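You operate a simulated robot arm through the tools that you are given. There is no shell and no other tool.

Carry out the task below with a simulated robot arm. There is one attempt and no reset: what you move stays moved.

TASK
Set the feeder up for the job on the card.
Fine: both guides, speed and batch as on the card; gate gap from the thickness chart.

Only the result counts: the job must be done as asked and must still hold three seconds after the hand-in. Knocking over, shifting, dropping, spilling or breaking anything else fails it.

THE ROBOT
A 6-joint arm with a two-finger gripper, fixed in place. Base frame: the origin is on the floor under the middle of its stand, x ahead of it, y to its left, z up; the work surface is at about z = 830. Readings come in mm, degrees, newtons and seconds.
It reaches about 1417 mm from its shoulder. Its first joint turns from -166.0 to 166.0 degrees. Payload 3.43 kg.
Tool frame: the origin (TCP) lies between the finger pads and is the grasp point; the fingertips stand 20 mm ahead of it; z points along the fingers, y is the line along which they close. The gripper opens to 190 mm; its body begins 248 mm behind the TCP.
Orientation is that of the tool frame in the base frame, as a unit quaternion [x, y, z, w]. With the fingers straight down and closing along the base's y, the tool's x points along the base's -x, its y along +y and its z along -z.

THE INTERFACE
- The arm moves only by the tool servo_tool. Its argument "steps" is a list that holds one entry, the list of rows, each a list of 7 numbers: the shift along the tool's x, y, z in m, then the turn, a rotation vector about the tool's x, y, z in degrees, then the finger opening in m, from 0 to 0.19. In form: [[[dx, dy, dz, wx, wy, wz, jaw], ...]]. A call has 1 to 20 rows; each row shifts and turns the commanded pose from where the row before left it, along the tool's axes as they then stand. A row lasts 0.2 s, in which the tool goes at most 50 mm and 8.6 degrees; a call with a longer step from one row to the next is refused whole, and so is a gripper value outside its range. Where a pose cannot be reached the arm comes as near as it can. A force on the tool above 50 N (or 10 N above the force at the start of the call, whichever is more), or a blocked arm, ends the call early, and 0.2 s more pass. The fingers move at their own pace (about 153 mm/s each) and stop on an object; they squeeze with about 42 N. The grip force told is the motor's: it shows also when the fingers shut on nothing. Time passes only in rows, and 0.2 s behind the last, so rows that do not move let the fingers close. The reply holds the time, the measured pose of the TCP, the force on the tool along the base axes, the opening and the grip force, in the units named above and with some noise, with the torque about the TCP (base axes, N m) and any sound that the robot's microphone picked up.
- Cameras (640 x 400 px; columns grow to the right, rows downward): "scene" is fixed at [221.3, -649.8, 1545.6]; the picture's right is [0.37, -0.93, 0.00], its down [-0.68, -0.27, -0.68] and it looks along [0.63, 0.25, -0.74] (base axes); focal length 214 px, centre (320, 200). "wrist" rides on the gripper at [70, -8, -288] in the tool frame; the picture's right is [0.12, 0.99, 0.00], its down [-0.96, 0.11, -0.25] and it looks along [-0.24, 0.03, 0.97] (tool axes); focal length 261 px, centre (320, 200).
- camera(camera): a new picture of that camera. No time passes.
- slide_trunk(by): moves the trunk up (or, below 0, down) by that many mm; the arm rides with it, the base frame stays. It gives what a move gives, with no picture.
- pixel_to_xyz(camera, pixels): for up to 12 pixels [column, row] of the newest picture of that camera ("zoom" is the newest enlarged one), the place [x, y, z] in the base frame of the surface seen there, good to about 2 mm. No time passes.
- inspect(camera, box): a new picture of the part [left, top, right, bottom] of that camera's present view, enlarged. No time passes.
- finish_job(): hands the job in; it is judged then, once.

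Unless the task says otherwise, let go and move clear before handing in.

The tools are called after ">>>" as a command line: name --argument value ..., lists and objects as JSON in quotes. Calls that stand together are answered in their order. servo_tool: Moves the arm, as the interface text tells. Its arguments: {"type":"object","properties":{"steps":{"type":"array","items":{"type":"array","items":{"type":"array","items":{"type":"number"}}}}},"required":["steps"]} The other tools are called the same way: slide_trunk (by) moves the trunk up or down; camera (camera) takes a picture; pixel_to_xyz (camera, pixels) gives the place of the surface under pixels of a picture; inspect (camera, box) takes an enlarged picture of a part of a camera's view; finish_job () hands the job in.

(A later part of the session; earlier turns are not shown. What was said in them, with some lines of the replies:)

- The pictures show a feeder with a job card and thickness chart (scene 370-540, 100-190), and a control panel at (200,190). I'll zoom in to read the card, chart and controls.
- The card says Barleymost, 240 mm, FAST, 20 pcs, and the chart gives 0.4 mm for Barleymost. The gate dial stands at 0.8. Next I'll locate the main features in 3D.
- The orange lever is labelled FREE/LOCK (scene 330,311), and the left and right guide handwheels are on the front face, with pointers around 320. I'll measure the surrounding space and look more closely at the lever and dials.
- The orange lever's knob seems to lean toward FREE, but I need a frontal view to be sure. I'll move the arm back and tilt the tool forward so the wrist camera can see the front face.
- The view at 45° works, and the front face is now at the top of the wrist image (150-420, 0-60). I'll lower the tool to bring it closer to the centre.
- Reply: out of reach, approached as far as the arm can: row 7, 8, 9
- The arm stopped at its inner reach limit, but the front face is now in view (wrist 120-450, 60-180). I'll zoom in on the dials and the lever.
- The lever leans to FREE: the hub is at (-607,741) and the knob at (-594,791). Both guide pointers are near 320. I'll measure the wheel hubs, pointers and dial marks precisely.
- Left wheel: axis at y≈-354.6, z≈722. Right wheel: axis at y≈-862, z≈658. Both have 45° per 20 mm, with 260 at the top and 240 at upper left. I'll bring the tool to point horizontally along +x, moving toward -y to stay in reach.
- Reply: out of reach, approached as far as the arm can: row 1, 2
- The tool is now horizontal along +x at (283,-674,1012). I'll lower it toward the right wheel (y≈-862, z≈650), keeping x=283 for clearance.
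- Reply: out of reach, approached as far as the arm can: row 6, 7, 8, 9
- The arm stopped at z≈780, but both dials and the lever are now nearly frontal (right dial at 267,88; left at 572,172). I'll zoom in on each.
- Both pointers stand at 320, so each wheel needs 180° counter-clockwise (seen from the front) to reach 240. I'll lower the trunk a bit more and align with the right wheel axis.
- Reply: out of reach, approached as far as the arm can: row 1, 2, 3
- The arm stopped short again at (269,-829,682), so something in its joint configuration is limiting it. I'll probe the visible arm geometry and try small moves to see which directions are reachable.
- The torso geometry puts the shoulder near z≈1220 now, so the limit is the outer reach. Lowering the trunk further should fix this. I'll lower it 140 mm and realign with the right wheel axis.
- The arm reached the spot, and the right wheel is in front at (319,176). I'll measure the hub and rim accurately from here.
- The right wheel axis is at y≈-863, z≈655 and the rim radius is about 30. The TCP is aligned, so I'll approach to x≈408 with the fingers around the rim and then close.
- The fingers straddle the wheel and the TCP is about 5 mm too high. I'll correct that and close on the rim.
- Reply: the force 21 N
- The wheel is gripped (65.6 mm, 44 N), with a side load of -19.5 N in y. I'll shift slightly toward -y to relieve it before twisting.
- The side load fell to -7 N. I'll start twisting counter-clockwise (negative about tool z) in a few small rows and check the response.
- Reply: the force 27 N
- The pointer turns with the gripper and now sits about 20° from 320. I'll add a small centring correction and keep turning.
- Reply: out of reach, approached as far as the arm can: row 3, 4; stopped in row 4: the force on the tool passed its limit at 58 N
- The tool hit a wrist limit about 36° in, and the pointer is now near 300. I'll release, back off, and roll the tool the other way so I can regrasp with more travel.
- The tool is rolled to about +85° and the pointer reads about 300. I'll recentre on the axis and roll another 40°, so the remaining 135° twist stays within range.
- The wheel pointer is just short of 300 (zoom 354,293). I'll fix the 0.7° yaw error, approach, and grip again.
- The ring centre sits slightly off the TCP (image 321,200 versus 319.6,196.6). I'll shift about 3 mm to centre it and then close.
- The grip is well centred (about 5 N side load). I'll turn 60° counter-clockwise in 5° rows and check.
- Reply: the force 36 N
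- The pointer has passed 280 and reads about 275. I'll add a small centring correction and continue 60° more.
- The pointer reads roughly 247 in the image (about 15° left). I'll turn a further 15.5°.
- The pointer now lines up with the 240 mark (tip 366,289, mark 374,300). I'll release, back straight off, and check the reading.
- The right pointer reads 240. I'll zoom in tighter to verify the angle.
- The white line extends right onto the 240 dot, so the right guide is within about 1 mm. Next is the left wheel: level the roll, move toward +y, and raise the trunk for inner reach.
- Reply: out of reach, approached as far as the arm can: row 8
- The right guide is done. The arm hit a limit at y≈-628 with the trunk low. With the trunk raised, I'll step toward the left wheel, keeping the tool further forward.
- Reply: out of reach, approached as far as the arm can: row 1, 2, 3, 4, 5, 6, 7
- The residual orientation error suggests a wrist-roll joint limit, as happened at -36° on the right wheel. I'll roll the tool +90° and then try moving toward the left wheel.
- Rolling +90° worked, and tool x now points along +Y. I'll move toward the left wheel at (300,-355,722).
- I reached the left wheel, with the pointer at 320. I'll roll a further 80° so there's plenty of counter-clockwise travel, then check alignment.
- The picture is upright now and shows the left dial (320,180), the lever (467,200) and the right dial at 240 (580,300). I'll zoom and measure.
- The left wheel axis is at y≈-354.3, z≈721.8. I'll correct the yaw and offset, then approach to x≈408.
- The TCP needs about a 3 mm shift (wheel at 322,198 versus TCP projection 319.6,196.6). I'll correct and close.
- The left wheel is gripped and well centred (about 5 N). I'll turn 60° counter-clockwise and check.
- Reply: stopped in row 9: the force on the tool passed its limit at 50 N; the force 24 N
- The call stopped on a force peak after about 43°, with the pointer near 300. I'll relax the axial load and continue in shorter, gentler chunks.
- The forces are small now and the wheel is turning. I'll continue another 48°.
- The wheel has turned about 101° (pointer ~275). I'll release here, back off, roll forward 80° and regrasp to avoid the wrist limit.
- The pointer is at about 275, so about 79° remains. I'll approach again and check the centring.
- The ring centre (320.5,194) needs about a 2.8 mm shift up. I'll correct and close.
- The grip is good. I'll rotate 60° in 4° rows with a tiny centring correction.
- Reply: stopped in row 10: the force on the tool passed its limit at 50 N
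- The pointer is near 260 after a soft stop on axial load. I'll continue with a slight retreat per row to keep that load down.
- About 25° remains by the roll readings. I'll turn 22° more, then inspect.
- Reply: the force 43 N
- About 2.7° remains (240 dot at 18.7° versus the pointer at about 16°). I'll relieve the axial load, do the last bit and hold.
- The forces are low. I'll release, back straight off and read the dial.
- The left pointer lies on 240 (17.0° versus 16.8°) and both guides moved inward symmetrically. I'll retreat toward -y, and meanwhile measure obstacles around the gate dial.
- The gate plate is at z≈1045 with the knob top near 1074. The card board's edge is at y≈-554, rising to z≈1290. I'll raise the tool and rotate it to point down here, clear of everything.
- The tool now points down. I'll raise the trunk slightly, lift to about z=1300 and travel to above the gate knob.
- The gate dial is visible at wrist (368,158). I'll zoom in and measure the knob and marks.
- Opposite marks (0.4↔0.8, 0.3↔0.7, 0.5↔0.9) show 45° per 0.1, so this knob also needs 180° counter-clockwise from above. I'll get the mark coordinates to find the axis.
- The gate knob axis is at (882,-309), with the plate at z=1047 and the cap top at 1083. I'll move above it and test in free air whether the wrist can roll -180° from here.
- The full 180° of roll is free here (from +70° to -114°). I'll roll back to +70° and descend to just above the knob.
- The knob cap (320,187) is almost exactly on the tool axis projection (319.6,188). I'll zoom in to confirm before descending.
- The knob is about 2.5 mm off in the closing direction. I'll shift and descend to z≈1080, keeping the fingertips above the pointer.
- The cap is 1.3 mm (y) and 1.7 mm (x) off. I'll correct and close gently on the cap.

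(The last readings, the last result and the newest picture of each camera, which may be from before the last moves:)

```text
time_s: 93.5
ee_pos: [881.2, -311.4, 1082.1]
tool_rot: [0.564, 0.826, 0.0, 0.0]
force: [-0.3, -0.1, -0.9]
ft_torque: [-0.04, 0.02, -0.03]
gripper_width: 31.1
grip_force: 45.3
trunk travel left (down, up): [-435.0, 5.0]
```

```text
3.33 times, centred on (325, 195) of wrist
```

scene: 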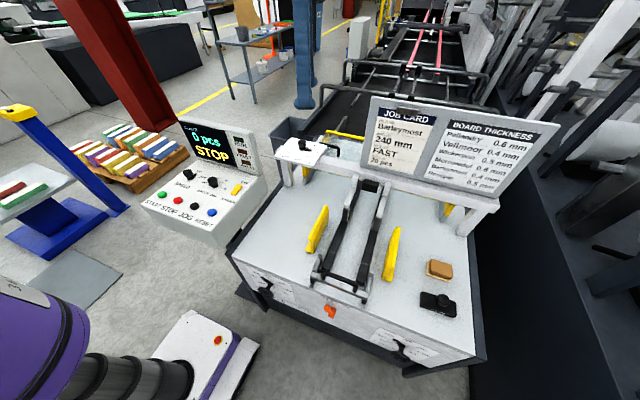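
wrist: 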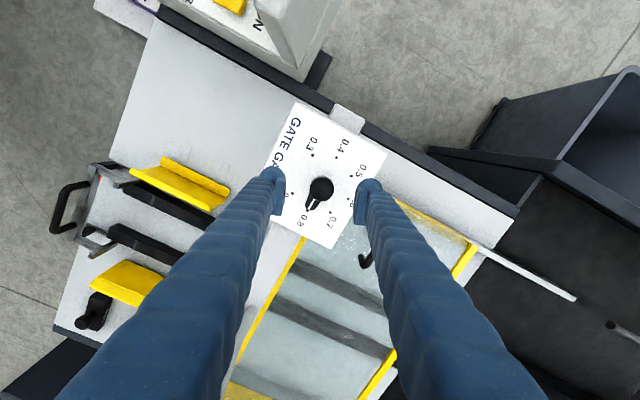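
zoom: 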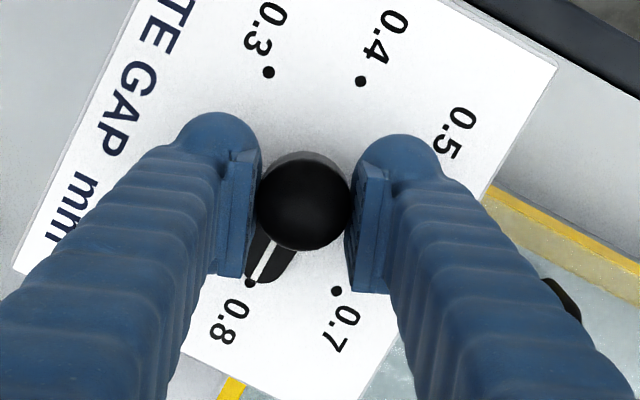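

The cap is gripped at 31 mm with almost no side load, and the pointer is on 0.8. I'll turn 40° and check.

>>> servo_tool --steps '[[[0, 0, 0, 0, 0, -4, 0.02], [0, 0, 0, 0, 0, -4, 0.02], [0, 0, 0, 0, 0, -4, 0.02], [0, 0, 0, 0, 0, -4, 0.02], [0, 0, 0, 0, 0, -4, 0.02], [0, 0, 0, 0, 0, -4, 0.02], [0, 0, 0, 0, 0, -4, 0.02], [0, 0, 0, 0, 0, -4, 0.02], [0, 0, 0, 0, 0, -4, 0.02], [0, 0, 0, 0, 0, -4, 0.02]]]'

>>> inspect --camera "wrist" --box '[265, 135, 385, 255]'

```text
time_s: 95.7
ee_pos: [881.9, -310.1, 1080.4]
tool_rot: [0.247, 0.969, -0.001, 0.0]
force: [-1.6, 4.3, -5.7]
ft_torque: [0.06, 0.16, -0.04]
gripper_width: 30.9
grip_force: 45.5
trunk travel left (down, up): [-435.0, 5.0]
```

```text
3.33 times, centred on (325, 195) of wrist
```

zoom: 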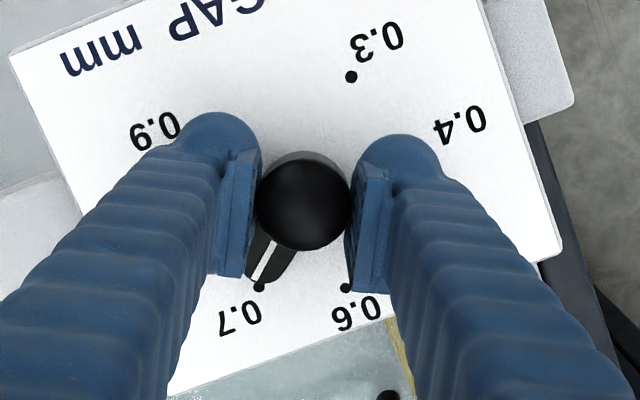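

The pointer follows and is near 0.7. I'll continue 70° in 5° rows.

>>> servo_tool --steps '[[[0, 0, 0, 0, 0, -5, 0.02], [0, 0, 0, 0, 0, -5, 0.02], [0, 0, 0, 0, 0, -5, 0.02], [0, 0, 0, 0, 0, -5, 0.02], [0, 0, 0, 0, 0, -5, 0.02], [0, 0, 0, 0, 0, -5, 0.02], [0, 0, 0, 0, 0, -5, 0.02], [0, 0, 0, 0, 0, -5, 0.02], [0, 0, 0, 0, 0, -5, 0.02], [0, 0, 0, 0, 0, -5, 0.02], [0, 0, 0, 0, 0, -5, 0.02], [0, 0, 0, 0, 0, -5, 0.02], [0, 0, 0, 0, 0, -5, 0.02], [0, 0, 0, 0, 0, -5, 0.02]]]'

>>> inspect --camera "wrist" --box '[265, 135, 385, 255]'

```text
time_s: 98.7
ee_pos: [882.8, -308.7, 1081.0]
tool_rot: [-0.353, 0.935, 0.0, -0.001]
force: [-3.2, 25.0, -6.1]
ft_torque: [0.3, -0.08, 0.0]
gripper_width: 30.8
grip_force: 44.4
trunk travel left (down, up): [-435.0, 5.0]
```

```text
3.33 times, centred on (325, 195) of wrist
```

zoom: 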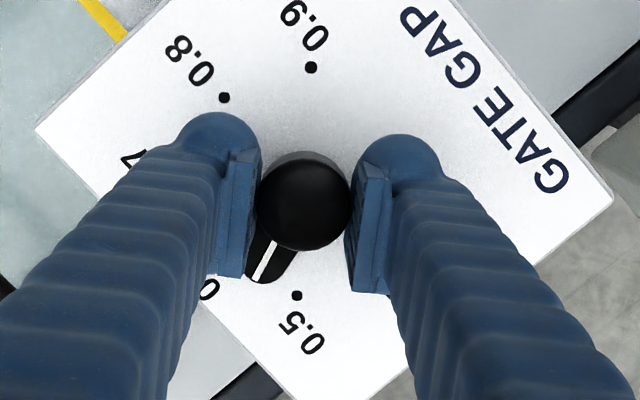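

The knob has turned 110°. There is a 25 N side load in +y, so I'll shift about 1.2 mm that way and continue 60°.

>>> servo_tool --steps '[[[-0.0008, 0.0009, 0, 0, 0, -5, 0.02], [0, 0, 0, 0, 0, -5, 0.02], [0, 0, 0, 0, 0, -5, 0.02], [0, 0, 0, 0, 0, -5, 0.02], [0, 0, 0, 0, 0, -5, 0.02], [0, 0, 0, 0, 0, -5, 0.02], [0, 0, 0, 0, 0, -5, 0.02], [0, 0, 0, 0, 0, -5, 0.02], [0, 0, 0, 0, 0, -5, 0.02], [0, 0, 0, 0, 0, -5, 0.02], [0, 0, 0, 0, 0, -5, 0.02], [0, 0, 0, 0, 0, -5, 0.02], [0, 0, 0, 0, 0, 0, 0.02]]]'

>>> inspect --camera "wrist" --box '[265, 135, 385, 255]'

```text
time_s: 101.5
ee_pos: [881.0, -309.0, 1081.4]
tool_rot: [0.775, -0.632, 0.0, 0.001]
force: [-15.6, 22.1, -14.8]
ft_torque: [0.35, 0.13, -0.02]
gripper_width: 31.1
grip_force: 44.8
trunk travel left (down, up): [-435.0, 5.0]
```

```text
3.33 times, centred on (325, 195) of wrist
```

zoom: 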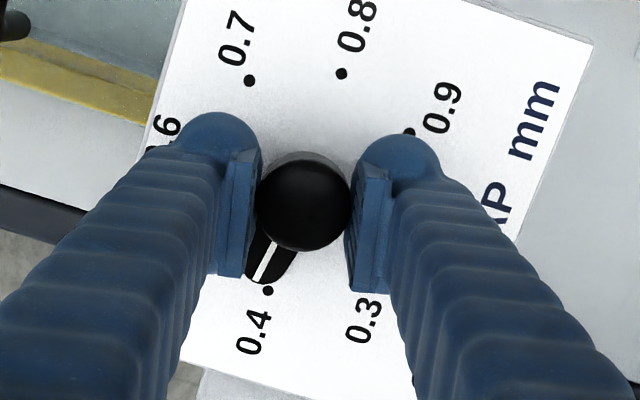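

About 9.8° remains (0.4 dot at 19.1° versus 28.8° needed). I'll relieve the side load and finish the turn.

>>> servo_tool --steps '[[[-0.001, 0.0005, 0, 0, 0, -4, 0.02], [0, 0, 0, 0, 0, -4, 0.02], [0, 0, 0, 0, 0, -1.8, 0.02], [0, 0, 0, 0, 0, 0, 0.02]]]'

>>> inspect --camera "wrist" --box '[265, 135, 385, 255]'

```text
time_s: 102.5
ee_pos: [881.2, -308.4, 1081.6]
tool_rot: [0.825, -0.565, 0.001, 0.001]
force: [-7.7, 18.1, -13.8]
ft_torque: [0.11, 0.06, 0.0]
gripper_width: 30.9
grip_force: 45.2
trunk travel left (down, up): [-435.0, 5.0]
```

```text
3.33 times, centred on (325, 195) of wrist
```

zoom: 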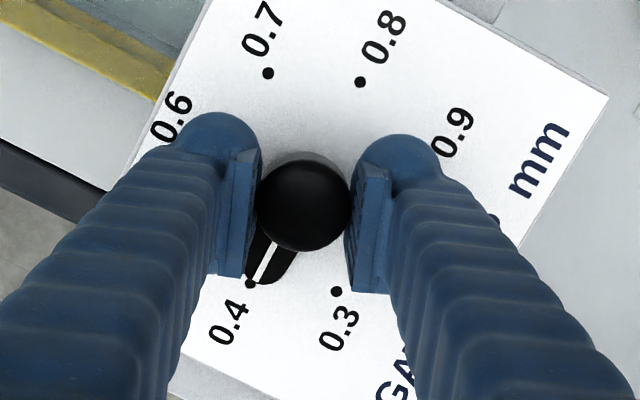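

The 0.4 dot (250,284) is now exactly where the 0.8 dot was at grip. I'll release and lift.

>>> servo_tool --steps '[[[0, 0, 0, 0, 0, 0, 0.05], [0, 0, 0, 0, 0, 0, 0.08], [0, 0, 0, 0, 0, 0, 0.08], [0, 0, -0.04, 0, 0, 0, 0.08], [0, 0, -0.045, 0, 0, 0, 0.08], [0, 0, -0.045, 0, 0, 0, 0.08]]]'

>>> inspect --camera "wrist" --box '[265, 115, 385, 235]'

>>> inspect --camera "scene" --box '[270, 125, 340, 175]'

```text
time_s: 103.8
ee_pos: [880.4, -308.4, 1215.8]
tool_rot: [0.825, -0.565, 0.001, 0.0]
force: [-0.3, -0.7, -0.1]
ft_torque: [-0.06, -0.08, -0.01]
gripper_width: 79.9
grip_force: 0.0
trunk travel left (down, up): [-435.0, 5.0]
```

```text
3.33 times, centred on (325, 175) of wrist
```

zoom: 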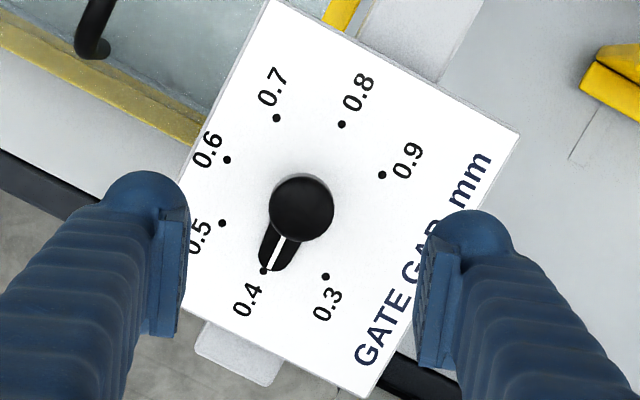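

```text
8.00 times, centred on (305, 150) of scene
```

zoom: 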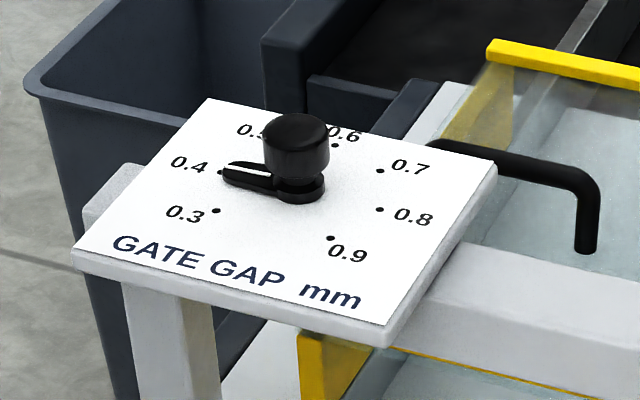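

The gate gap now reads 0.4. I'll check the height of the control panel's display before travelling over it.

>>> camera --camera "scene"

>>> pixel_to_xyz --camera "scene" --pixels '[[181, 118], [245, 130], [258, 172], [200, 150], [265, 178], [142, 203], [218, 240], [187, 166], [203, 182], [230, 195]]'

>>> servo_tool --steps '[[[0, 0, -0.04, 0, 0, 0, 0.08], [0, 0, -0.04, 0, 0, 0, 0.08]]]'

```text
taken
```

scene: 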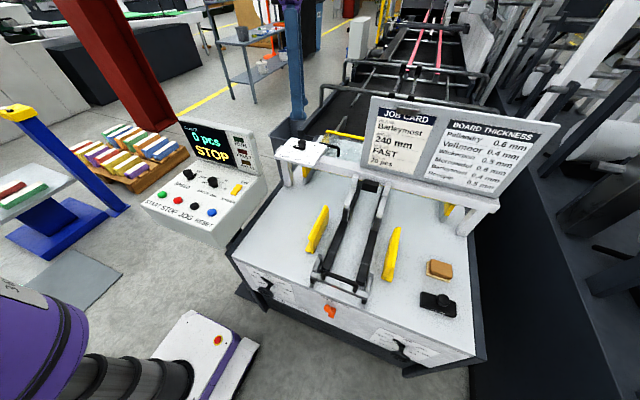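

```text
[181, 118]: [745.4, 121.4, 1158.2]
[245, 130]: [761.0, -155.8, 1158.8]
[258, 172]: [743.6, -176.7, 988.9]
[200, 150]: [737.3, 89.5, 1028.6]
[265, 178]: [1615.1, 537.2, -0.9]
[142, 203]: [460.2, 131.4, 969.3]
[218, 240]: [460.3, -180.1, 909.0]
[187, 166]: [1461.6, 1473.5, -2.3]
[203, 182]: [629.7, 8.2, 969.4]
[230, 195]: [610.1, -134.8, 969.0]
```

```text
time_s: 104.5
ee_pos: [883.2, -309.0, 1292.8]
tool_rot: [0.825, -0.566, -0.001, 0.001]
force: [0.6, -0.2, 1.1]
ft_torque: [0.0, 0.0, 0.03]
gripper_width: 80.0
grip_force: 0.0
trunk travel left (down, up): [-435.0, 5.0]
```

The panel top is horizontal at z≈969, and the display stands at x≥735 up to z≈1159. I'll travel at z≈1290 to above the panel and look down.

>>> servo_tool --steps '[[[-0.0434, 0.0169, 0, 0, 0, 0, 0.08], [-0.0434, 0.0169, 0, 0, 0, 0, 0.08], [-0.0434, 0.0169, 0, 0, 0, 0, 0.08], [-0.0434, 0.0169, 0, 0, 0, 0, 0.08], [-0.0434, 0.0169, 0, 0, 0, 0, 0.08], [-0.0434, 0.0169, 0, 0, 0, 0, 0.08], [-0.0434, 0.0169, 0, 0, 0, 0, 0.08], [-0.0434, 0.0169, 0, 0, 0, 0, 0.08], [-0.0434, 0.0169, 0, 0, 0, 0, 0.08]]]'

>>> camera --camera "wrist"

```text
time_s: 106.5
ee_pos: [592.3, 2.4, 1293.5]
tool_rot: [0.825, -0.565, 0.001, -0.001]
force: [-1.5, -0.7, -0.5]
ft_torque: [-0.05, -0.1, 0.01]
gripper_width: 80.0
grip_force: 0.0
trunk travel left (down, up): [-435.0, 5.0]
```

```text
taken
```

wrist: 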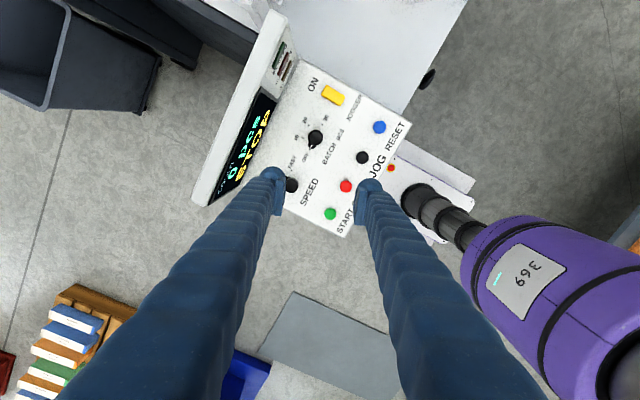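

I'm over the panel now, with the batch knob at (315,138) and the speed knob at (291,185). I'll zoom in.

>>> inspect --camera "wrist" --box '[255, 75, 415, 240]'

>>> inspect --camera "wrist" --box '[275, 100, 355, 200]'

```text
2.42 times, centred on (335, 158) of wrist
```

zoom: 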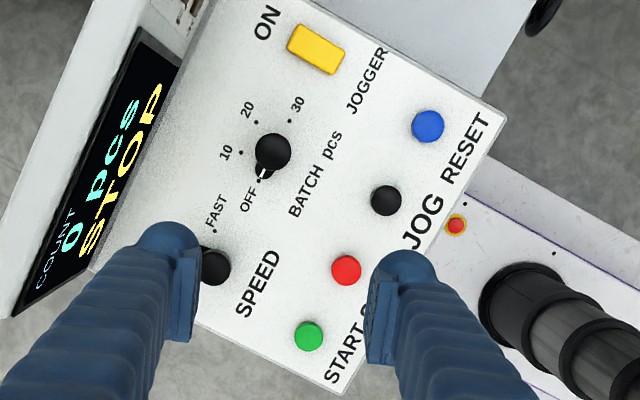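

```text
4.00 times, centred on (315, 150) of wrist
```

zoom: 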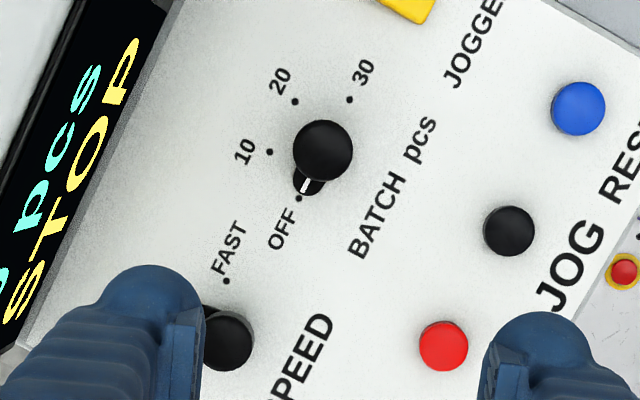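

The batch pointer is on OFF. I'll get coordinates of the marks and the knob to find the axis and angle steps.

>>> pixel_to_xyz --camera "zoom" --pixels '[[299, 198], [270, 152], [295, 101], [349, 99], [323, 150], [295, 148], [352, 152], [322, 122], [324, 179], [306, 188], [227, 281], [228, 340]]'

```text
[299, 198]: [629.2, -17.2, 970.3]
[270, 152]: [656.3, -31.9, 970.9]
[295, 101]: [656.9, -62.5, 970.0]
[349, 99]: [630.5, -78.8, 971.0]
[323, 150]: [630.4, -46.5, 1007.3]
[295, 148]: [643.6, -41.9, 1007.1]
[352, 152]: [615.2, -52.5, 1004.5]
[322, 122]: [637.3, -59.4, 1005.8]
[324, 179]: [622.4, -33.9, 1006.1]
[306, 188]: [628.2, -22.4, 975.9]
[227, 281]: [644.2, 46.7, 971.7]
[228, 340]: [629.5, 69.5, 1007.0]
```

The batch marks are 60° apart about (630,-47.7), so OFF→20 is 120° clockwise from above. I'll move above the batch knob.

>>> servo_tool --steps '[[[0.01, -0.00285, 0.039, 0, 0, 0, 0.08], [0.01, -0.00285, 0.039, 0, 0, 0, 0.08], [0.01, -0.00285, 0.039, 0, 0, 0, 0.08], [0.01, -0.00285, 0.039, 0, 0, 0, 0.08], [0.01, -0.00285, 0.039, 0, 0, 0, 0.08], [0.01, -0.00285, 0.039, 0, 0, 0, 0.08], [0, 0, 0, 0, 0, 0, 0.08]]]'

>>> camera --camera "wrist"

>>> inspect --camera "wrist" --box '[260, 115, 380, 255]'

```text
time_s: 108.0
ee_pos: [634.6, -51.9, 1056.5]
tool_rot: [0.826, -0.564, 0.001, 0.002]
force: [-0.7, 1.1, 0.0]
ft_torque: [0.01, -0.03, 0.02]
gripper_width: 80.0
grip_force: 0.1
trunk travel left (down, up): [-435.0, 5.0]
```

```text
taken
```

wrist: 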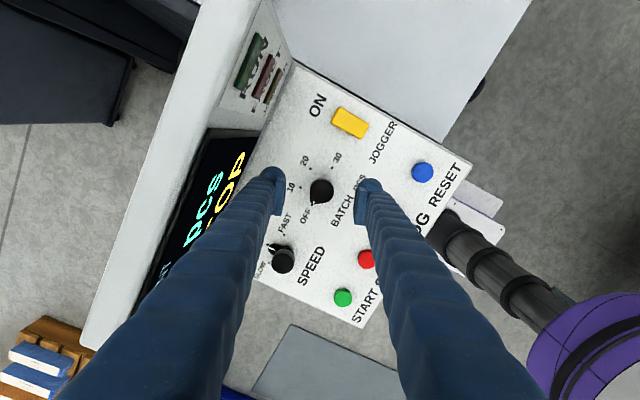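

```text
2.86 times, centred on (320, 185) of wrist
```

zoom: 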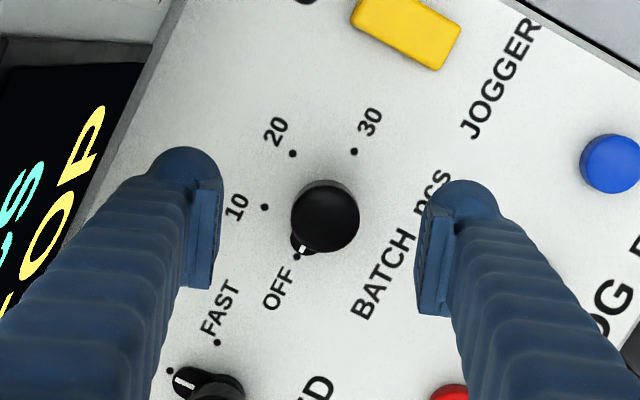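

The cap centre (321.7,190) is about 3 mm off the tool axis. I'll correct and descend to z≈1004.

>>> servo_tool --steps '[[[-0.0035, 0.0028, 0.02, 0, 0, 0, 0.08], [0, 0, 0.02, 0, 0, 0, 0.08], [0, 0, 0.012, 0, 0, 0, 0.08], [0, 0, 0, 0, 0, 0, 0.08]]]'

>>> inspect --camera "wrist" --box '[265, 135, 385, 255]'

```text
time_s: 109.0
ee_pos: [632.5, -47.7, 1006.1]
tool_rot: [0.825, -0.565, 0.001, 0.0]
force: [-0.2, 0.1, -0.3]
ft_torque: [-0.03, 0.0, -0.02]
gripper_width: 80.1
grip_force: 0.0
trunk travel left (down, up): [-435.0, 5.0]
```

```text
3.33 times, centred on (325, 195) of wrist
```

zoom: 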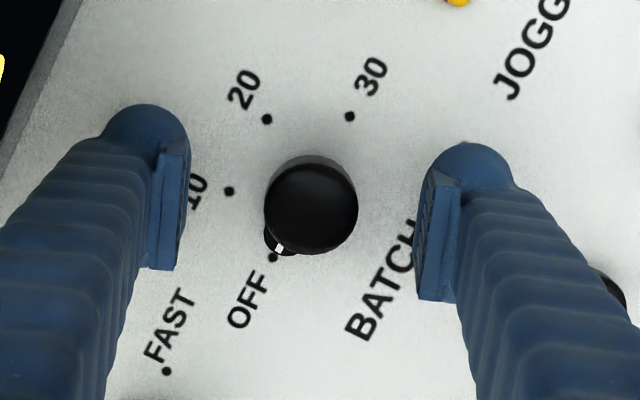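

The cap is 3 mm off along the closing direction. I'll correct and close.

>>> servo_tool --steps '[[[-0.001, 0.0027, 0.001, 0, 0, 0, 0.08], [0, 0, 0, 0, 0, 0, 0.06], [0, 0, 0, 0, 0, 0, 0.045], [0, 0, 0, 0, 0, 0, 0.03], [0, 0, 0, 0, 0, 0, 0.02], [0, 0, 0, 0, 0, 0, 0.02]]]'

>>> inspect --camera "wrist" --box '[265, 135, 385, 255]'

```text
time_s: 110.5
ee_pos: [629.7, -47.2, 1004.6]
tool_rot: [0.825, -0.565, 0.0, 0.001]
force: [4.1, 1.4, -0.9]
ft_torque: [0.05, -0.03, -0.01]
gripper_width: 31.3
grip_force: 44.7
trunk travel left (down, up): [-435.0, 5.0]
```

```text
3.33 times, centred on (325, 195) of wrist
```

zoom: 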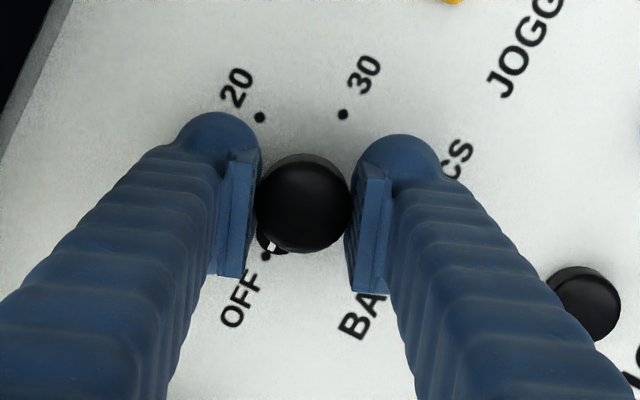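

It's gripped with about 4 N side load. I'll turn +60° (clockwise from above) and check.

>>> servo_tool --steps '[[[0, 0, 0, 0, 0, 5, 0.02], [0, 0, 0, 0, 0, 5, 0.02], [0, 0, 0, 0, 0, 5, 0.02], [0, 0, 0, 0, 0, 5, 0.02], [0, 0, 0, 0, 0, 5, 0.02], [0, 0, 0, 0, 0, 5, 0.02], [0, 0, 0, 0, 0, 5, 0.02], [0, 0, 0, 0, 0, 5, 0.02], [0, 0, 0, 0, 0, 5, 0.02], [0, 0, 0, 0, 0, 5, 0.02], [0, 0, 0, 0, 0, 5, 0.02], [0, 0, 0, 0, 0, 5, 0.02], [0, 0, 0, 0, 0, 0, 0.02]]]'

>>> inspect --camera "wrist" --box '[265, 135, 385, 255]'

```text
time_s: 113.2
ee_pos: [629.0, -47.7, 1004.7]
tool_rot: [-0.431, 0.902, -0.001, 0.001]
force: [6.4, -4.6, 17.6]
ft_torque: [-0.12, 0.0, 0.0]
gripper_width: 31.1
grip_force: 44.7
trunk travel left (down, up): [-435.0, 5.0]
```

```text
3.33 times, centred on (325, 195) of wrist
```

zoom: 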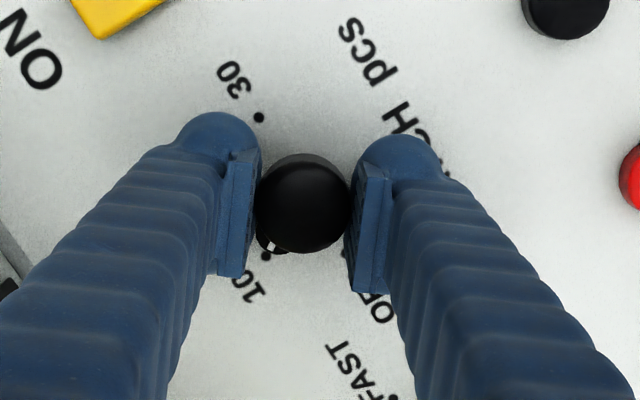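

The pointer is now at 10. I'll turn another +60° to 20.

>>> servo_tool --steps '[[[0, 0, 0, 0, 0, 5, 0.02], [0, 0, 0, 0, 0, 5, 0.02], [0, 0, 0, 0, 0, 5, 0.02], [0, 0, 0, 0, 0, 5, 0.02], [0, 0, 0, 0, 0, 5, 0.02], [0, 0, 0, 0, 0, 5, 0.02], [0, 0, 0, 0, 0, 5, 0.02], [0, 0, 0, 0, 0, 5, 0.02], [0, 0, 0, 0, 0, 5, 0.02], [0, 0, 0, 0, 0, 5, 0.02], [0, 0, 0, 0, 0, 5, 0.02], [0, 0, 0, 0, 0, 5, 0.02], [0, 0, 0, 0, 0, 0, 0.02]]]'

>>> inspect --camera "wrist" --box '[265, 135, 385, 255]'

```text
time_s: 116.0
ee_pos: [630.4, -48.0, 1004.5]
tool_rot: [0.077, 0.997, 0.001, 0.0]
force: [10.2, -13.0, 21.5]
ft_torque: [-0.21, -0.22, -0.02]
gripper_width: 31.1
grip_force: 44.5
trunk travel left (down, up): [-435.0, 5.0]
```

```text
3.33 times, centred on (325, 195) of wrist
```

zoom: 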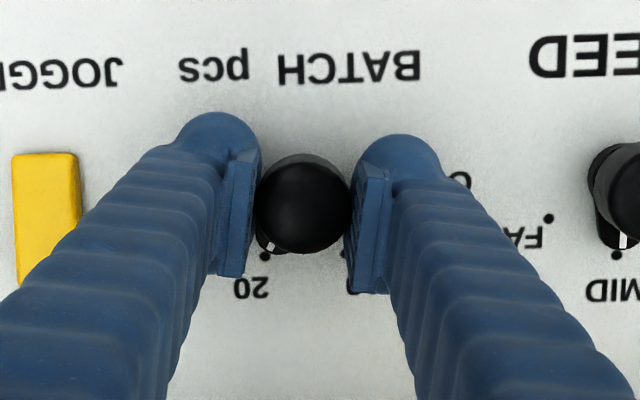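

The 20 dot (265,257) is exactly where OFF was at grip. I'll release and lift.

>>> servo_tool --steps '[[[0, 0, 0, 0, 0, 0, 0.05], [0, 0, 0, 0, 0, 0, 0.08], [0, 0, 0, 0, 0, 0, 0.08], [0, 0, -0.03, 0, 0, 0, 0.08], [0, 0, -0.04, 0, 0, 0, 0.08], [0, 0, -0.04, 0, 0, 0, 0.08]]]'

>>> camera --camera "wrist"

>>> inspect --camera "wrist" --box '[270, 130, 450, 240]'

```text
time_s: 117.5
ee_pos: [628.9, -48.2, 1117.8]
tool_rot: [0.076, 0.997, 0.0, 0.001]
force: [-0.7, 0.0, -0.1]
ft_torque: [0.02, -0.09, 0.05]
gripper_width: 80.1
grip_force: 0.0
trunk travel left (down, up): [-435.0, 5.0]
```

```text
taken
```

wrist: 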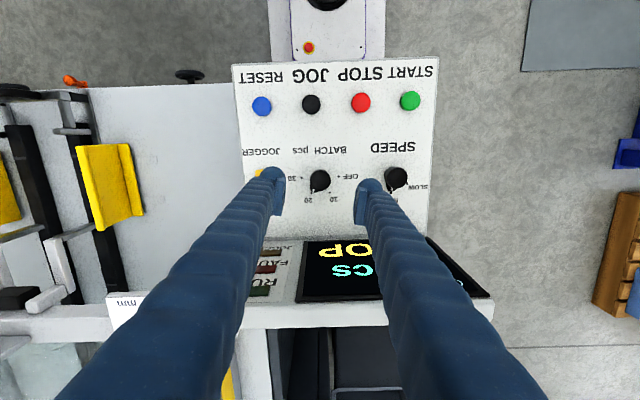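

```text
3.56 times, centred on (360, 185) of wrist
```

zoom: 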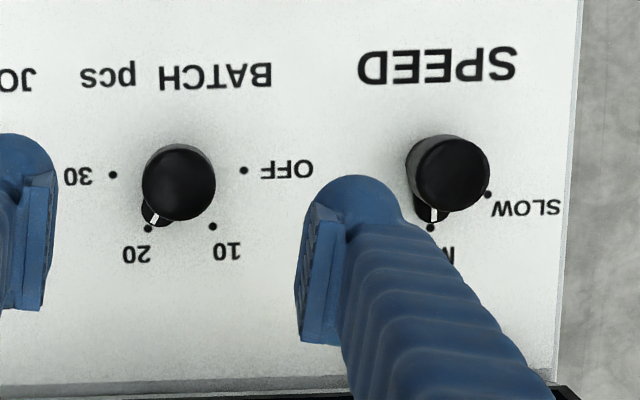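

The batch pointer is on 20. Next is the speed knob: I'll move about 120 mm in +y above it, roll slightly, and check alignment.

>>> servo_tool --steps '[[[0.0059, 0.0396, 0, 0, 0, 0, 0.08], [0.0059, 0.0396, 0, 0, 0, 0, 0.08], [0.0059, 0.0396, 0, 0, 0, 0, 0.08], [0, 0, 0, 0, 0, -8, 0.08], [0, 0, 0.02, 0, 0, -8, 0.08], [0, 0, 0.04, 0, 0, -4, 0.08], [0, 0, 0, 0, 0, 0, 0.08]]]'

>>> inspect --camera "wrist" --box '[260, 115, 380, 255]'

>>> camera --camera "wrist"

```text
time_s: 119.0
ee_pos: [628.7, 73.9, 1055.4]
tool_rot: [-0.099, 0.995, 0.0, 0.0]
force: [-0.1, -1.1, 0.3]
ft_torque: [0.03, -0.06, 0.01]
gripper_width: 80.1
grip_force: 0.0
trunk travel left (down, up): [-435.0, 5.0]
```

```text
2.86 times, centred on (320, 185) of wrist
```

zoom: 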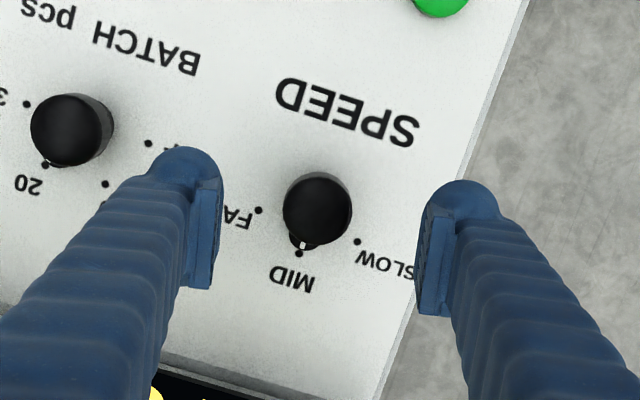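

```text
taken
```

wrist: 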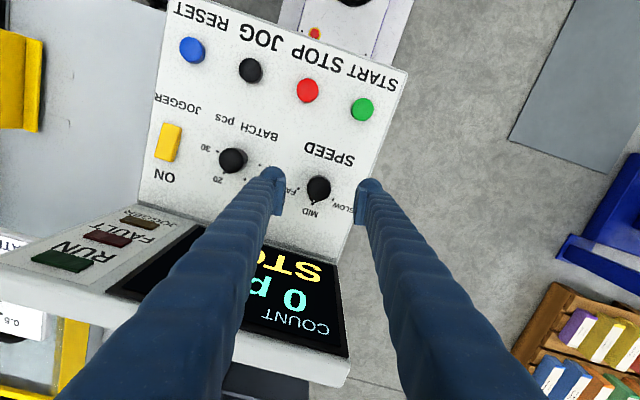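

The speed cap (319,188) matches the tool axis. I'll get the mark coordinates to determine the step angle.

>>> pixel_to_xyz --camera "zoom" --pixels '[[258, 210], [299, 254], [358, 241], [317, 208], [284, 208], [350, 208], [317, 177], [317, 238]]'

```text
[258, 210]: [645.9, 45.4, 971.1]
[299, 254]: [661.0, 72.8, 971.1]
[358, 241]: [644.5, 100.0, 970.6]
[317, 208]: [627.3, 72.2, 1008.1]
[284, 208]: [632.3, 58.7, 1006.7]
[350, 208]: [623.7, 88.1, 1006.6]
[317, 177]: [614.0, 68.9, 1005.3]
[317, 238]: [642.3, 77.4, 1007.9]
```

MID→FAST is 60° clockwise about (629.4,72.7). I'll descend to z≈1004 and check centring.

>>> servo_tool --steps '[[[-0.0003, -0.0007, 0.02, 0, 0, 0, 0.08], [0, 0, 0.02, 0, 0, 0, 0.08], [0, 0, 0.011, 0, 0, 0, 0.08], [0, 0, 0, 0, 0, 0, 0.08]]]'

>>> inspect --camera "wrist" --box '[265, 135, 385, 255]'

```text
time_s: 120.0
ee_pos: [632.8, 72.0, 1001.8]
tool_rot: [-0.098, 0.995, 0.0, 0.001]
force: [-0.8, -0.5, 0.4]
ft_torque: [0.03, 0.0, 0.02]
gripper_width: 80.0
grip_force: 0.0
trunk travel left (down, up): [-435.0, 5.0]
```

```text
3.33 times, centred on (325, 195) of wrist
```

zoom: 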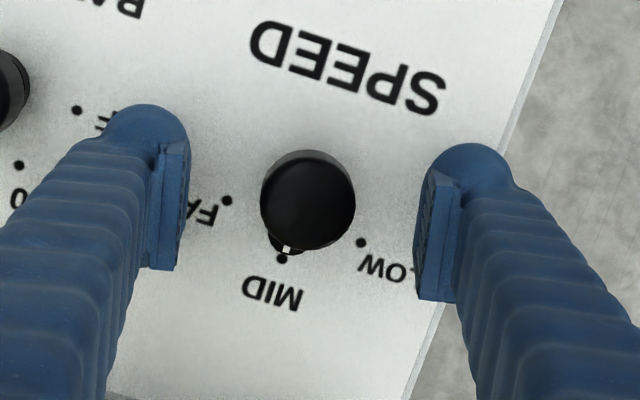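

The cap is about 1.4 mm off in the closing direction. I'll correct, raise 2 mm, and close.

>>> servo_tool --steps '[[[0, 0.0014, -0.002, 0, 0, 0, 0.08], [0, 0, 0, 0, 0, 0, 0.06], [0, 0, 0, 0, 0, 0, 0.045], [0, 0, 0, 0, 0, 0, 0.03], [0, 0, 0, 0, 0, 0, 0.02], [0, 0, 0, 0, 0, 0, 0.02]]]'

>>> inspect --camera "wrist" --box '[265, 135, 385, 255]'

```text
time_s: 121.5
ee_pos: [630.8, 73.8, 1004.6]
tool_rot: [-0.098, 0.995, 0.0, 0.0]
force: [-0.2, 1.2, 0.3]
ft_torque: [-0.02, 0.01, 0.01]
gripper_width: 31.1
grip_force: 45.4
trunk travel left (down, up): [-435.0, 5.0]
```

```text
3.33 times, centred on (325, 195) of wrist
```

zoom: 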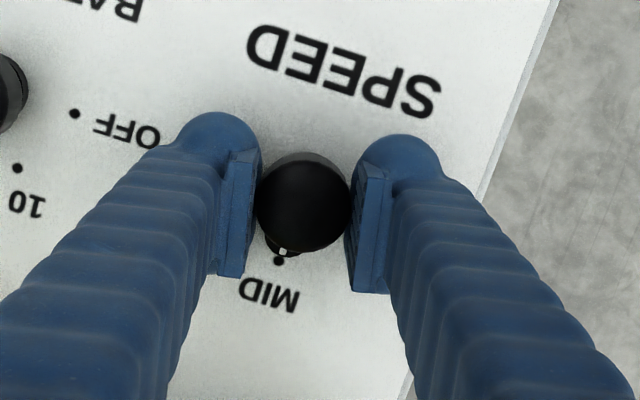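

It's gripped with negligible side load and the pointer is on MID. I'll turn +60° to FAST.

>>> servo_tool --steps '[[[0, 0, 0, 0, 0, 5, 0.02], [0, 0, 0, 0, 0, 5, 0.02], [0, 0, 0, 0, 0, 5, 0.02], [0, 0, 0, 0, 0, 5, 0.02], [0, 0, 0, 0, 0, 5, 0.02], [0, 0, 0, 0, 0, 5, 0.02], [0, 0, 0, 0, 0, 5, 0.02], [0, 0, 0, 0, 0, 5, 0.02], [0, 0, 0, 0, 0, 5, 0.02], [0, 0, 0, 0, 0, 5, 0.02], [0, 0, 0, 0, 0, 5, 0.02], [0, 0, 0, 0, 0, 4.5, 0.02], [0, 0, 0, 0, 0, 0, 0.02]]]'

>>> inspect --camera "wrist" --box '[265, 135, 385, 255]'

```text
time_s: 124.2
ee_pos: [631.2, 72.5, 1003.8]
tool_rot: [0.41, 0.912, 0.0, -0.001]
force: [0.9, -25.6, -13.9]
ft_torque: [-0.24, -0.07, 0.01]
gripper_width: 30.8
grip_force: 44.9
trunk travel left (down, up): [-435.0, 5.0]
```

```text
3.33 times, centred on (325, 195) of wrist
```

zoom: 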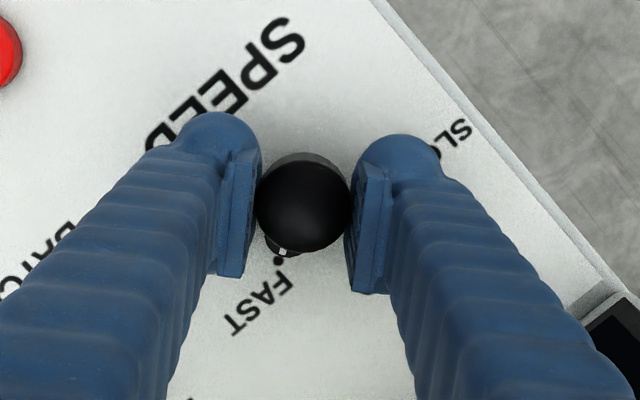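

The FAST dot (278,261) is right where MID was at grip. I'll relieve the side load, release and lift.

>>> servo_tool --steps '[[[-0.0008, -0.0007, 0, 0, 0, 0, 0.02], [0, 0, 0, 0, 0, 0, 0.05], [0, 0, 0, 0, 0, 0, 0.08], [0, 0, 0, 0, 0, 0, 0.08], [0, 0, -0.03, 0, 0, 0, 0.08], [0, 0, -0.04, 0, 0, 0, 0.08], [0, 0, -0.045, 0, 0, 0, 0.08], [0, 0, -0.045, 0, 0, 0, 0.08], [0, 0, -0.045, 0, 0, 0, 0.08], [0, 0, -0.045, 0, 0, 0, 0.08]]]'

>>> camera --camera "wrist"

>>> inspect --camera "wrist" --box '[250, 90, 420, 220]'

>>> inspect --camera "scene" --box '[170, 110, 265, 220]'

```text
time_s: 126.5
ee_pos: [630.7, 70.3, 1256.3]
tool_rot: [0.409, 0.912, 0.0, 0.001]
force: [-0.5, -0.4, 0.4]
ft_torque: [0.02, -0.1, -0.02]
gripper_width: 80.1
grip_force: 0.1
trunk travel left (down, up): [-435.0, 5.0]
```

```text
taken
```

wrist: 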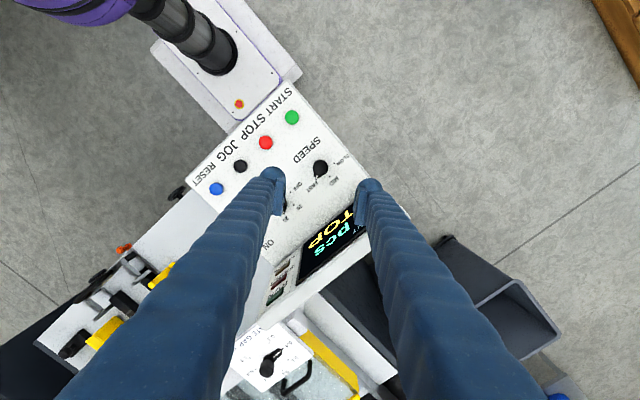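

```text
3.08 times, centred on (335, 155) of wrist
```

zoom: 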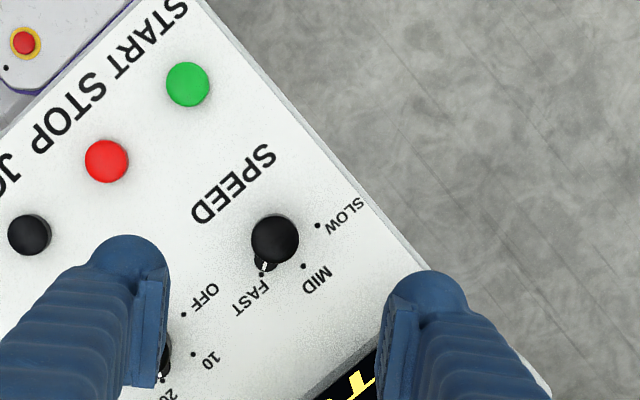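

```text
3.64 times, centred on (218, 165) of scene
```

zoom: 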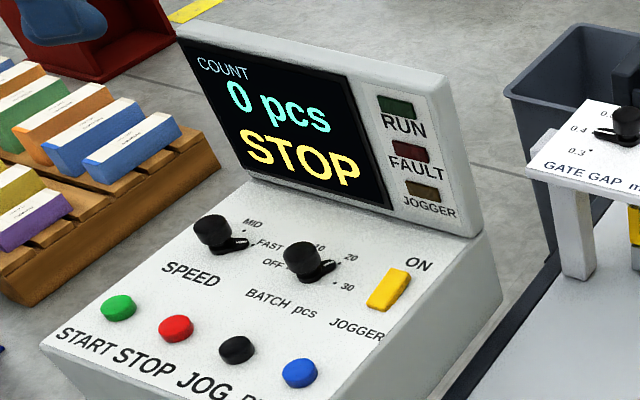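

Speed reads FAST and batch reads 20, with the display still at 0 pcs / STOP. I'll now recheck both guide dials for drift.

>>> inspect --camera "scene" --box '[235, 260, 335, 330]'

>>> inspect --camera "scene" --box '[360, 325, 450, 380]'

>>> inspect --camera "scene" --box '[225, 120, 480, 380]'

```text
5.71 times, centred on (285, 295) of scene
```

zoom: 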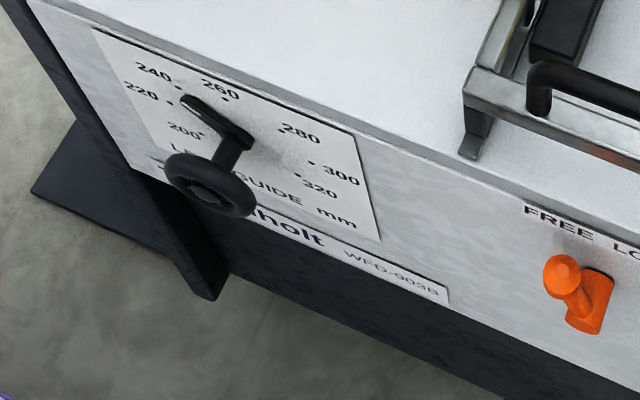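

```text
7.11 times, centred on (405, 352) of scene
```

zoom: 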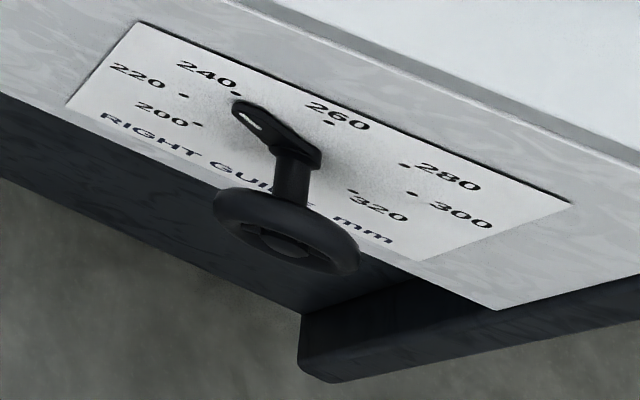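

```text
1.54 times, centred on (352, 250) of scene
```

zoom: 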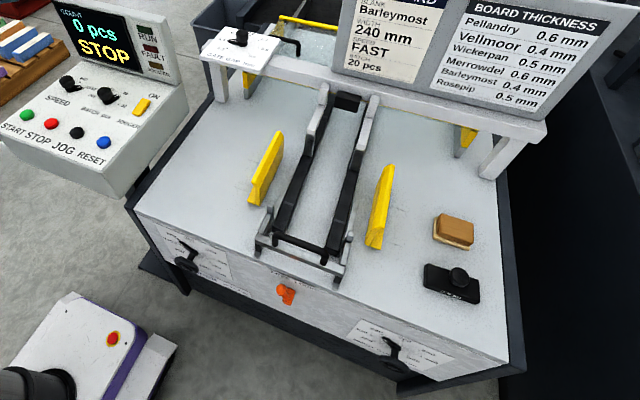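

Both guide pointers sit at 240. As a cross-check, I'll measure the two yellow guides' positions relative to the centreline.

>>> camera --camera "scene"

>>> inspect --camera "scene" --box '[295, 195, 415, 290]'

```text
taken
```

scene: 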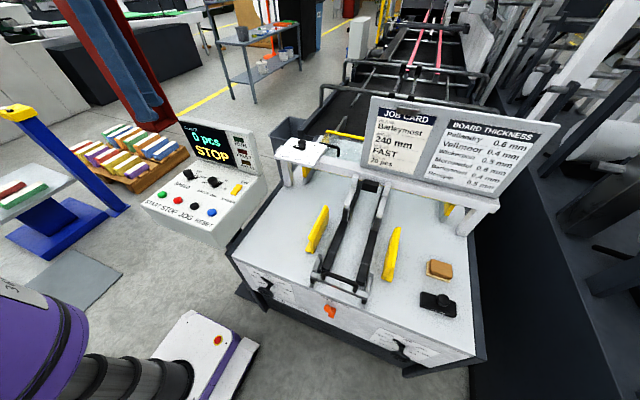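

```text
4.21 times, centred on (355, 242) of scene
```

zoom: 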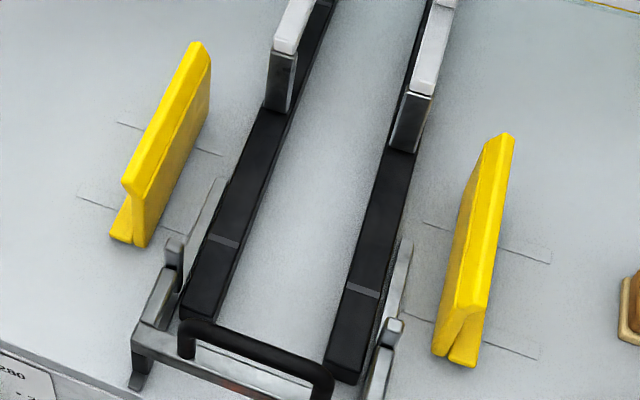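

>>> pixel_to_xyz --camera "zoom" --pixels '[[197, 45], [165, 115], [130, 182], [138, 192], [208, 70], [505, 137], [488, 215], [470, 300], [486, 305], [138, 235], [465, 360], [460, 300]]'

```text
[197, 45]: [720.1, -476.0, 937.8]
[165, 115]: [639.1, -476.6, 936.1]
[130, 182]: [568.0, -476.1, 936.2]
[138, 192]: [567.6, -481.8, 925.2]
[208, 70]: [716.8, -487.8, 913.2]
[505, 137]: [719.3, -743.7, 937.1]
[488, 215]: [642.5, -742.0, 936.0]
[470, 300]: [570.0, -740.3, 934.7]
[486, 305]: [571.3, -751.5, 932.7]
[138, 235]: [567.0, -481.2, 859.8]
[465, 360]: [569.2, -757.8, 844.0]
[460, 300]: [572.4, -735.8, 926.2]
```

>>> pixel_to_xyz --camera "zoom" --pixels '[[200, 95], [185, 130], [170, 165], [155, 200], [145, 230], [190, 110], [480, 180], [470, 215], [462, 250], [455, 290], [450, 320], [445, 335]]'

```text
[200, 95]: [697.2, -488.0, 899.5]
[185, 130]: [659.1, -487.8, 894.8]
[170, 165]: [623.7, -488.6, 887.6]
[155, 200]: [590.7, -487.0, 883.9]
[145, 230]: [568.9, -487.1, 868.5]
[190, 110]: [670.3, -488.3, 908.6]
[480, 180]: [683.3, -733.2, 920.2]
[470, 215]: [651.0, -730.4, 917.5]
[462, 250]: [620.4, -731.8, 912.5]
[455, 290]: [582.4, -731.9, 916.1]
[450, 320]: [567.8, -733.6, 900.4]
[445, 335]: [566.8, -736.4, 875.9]
```

The guides are symmetric about the centreline, and the dials read 240/240, FAST, 20 and 0.4. Nothing else has moved, the gripper is open and about 250 mm clear above the panel, and the FREE/LOCK lever is as I found it, so I'm handing in.

>>> finish_job

```text
The job is handed in.
```

I set the feeder up for the Barleymost job and handed it in. I haven't had a pass or fail back on it. My last readings before hand-in were:

| Setting | Required | Final reading |
|---|---|---|
| Left guide | 240 mm (card) | about 240 mm |
| Right guide | 240 mm (card) | about 239.5 mm |
| Gate gap | 0.4 mm (thickness chart) | 0.4 mm |
| Speed | FAST (card) | FAST |
| Batch | 20 pcs (card) | 20 pcs |

- **Guides:** I read both dials from the wrist camera, which is good to about 1 mm. Measuring the guides themselves gave a gap of about 244 mm between their inner faces. I went by the dials, because I don't know if that gap should match the dial reading and the measurement is only good to a few millimetres.
- **Lock lever:** it was at FREE when I started and I left it there, because the task didn't mention it. The guides are therefore not locked.
- **Everything else:** I saw nothing else moved or knocked over. The display still showed 0 pcs and STOP, and the gripper was open and well above the panel at hand-in.
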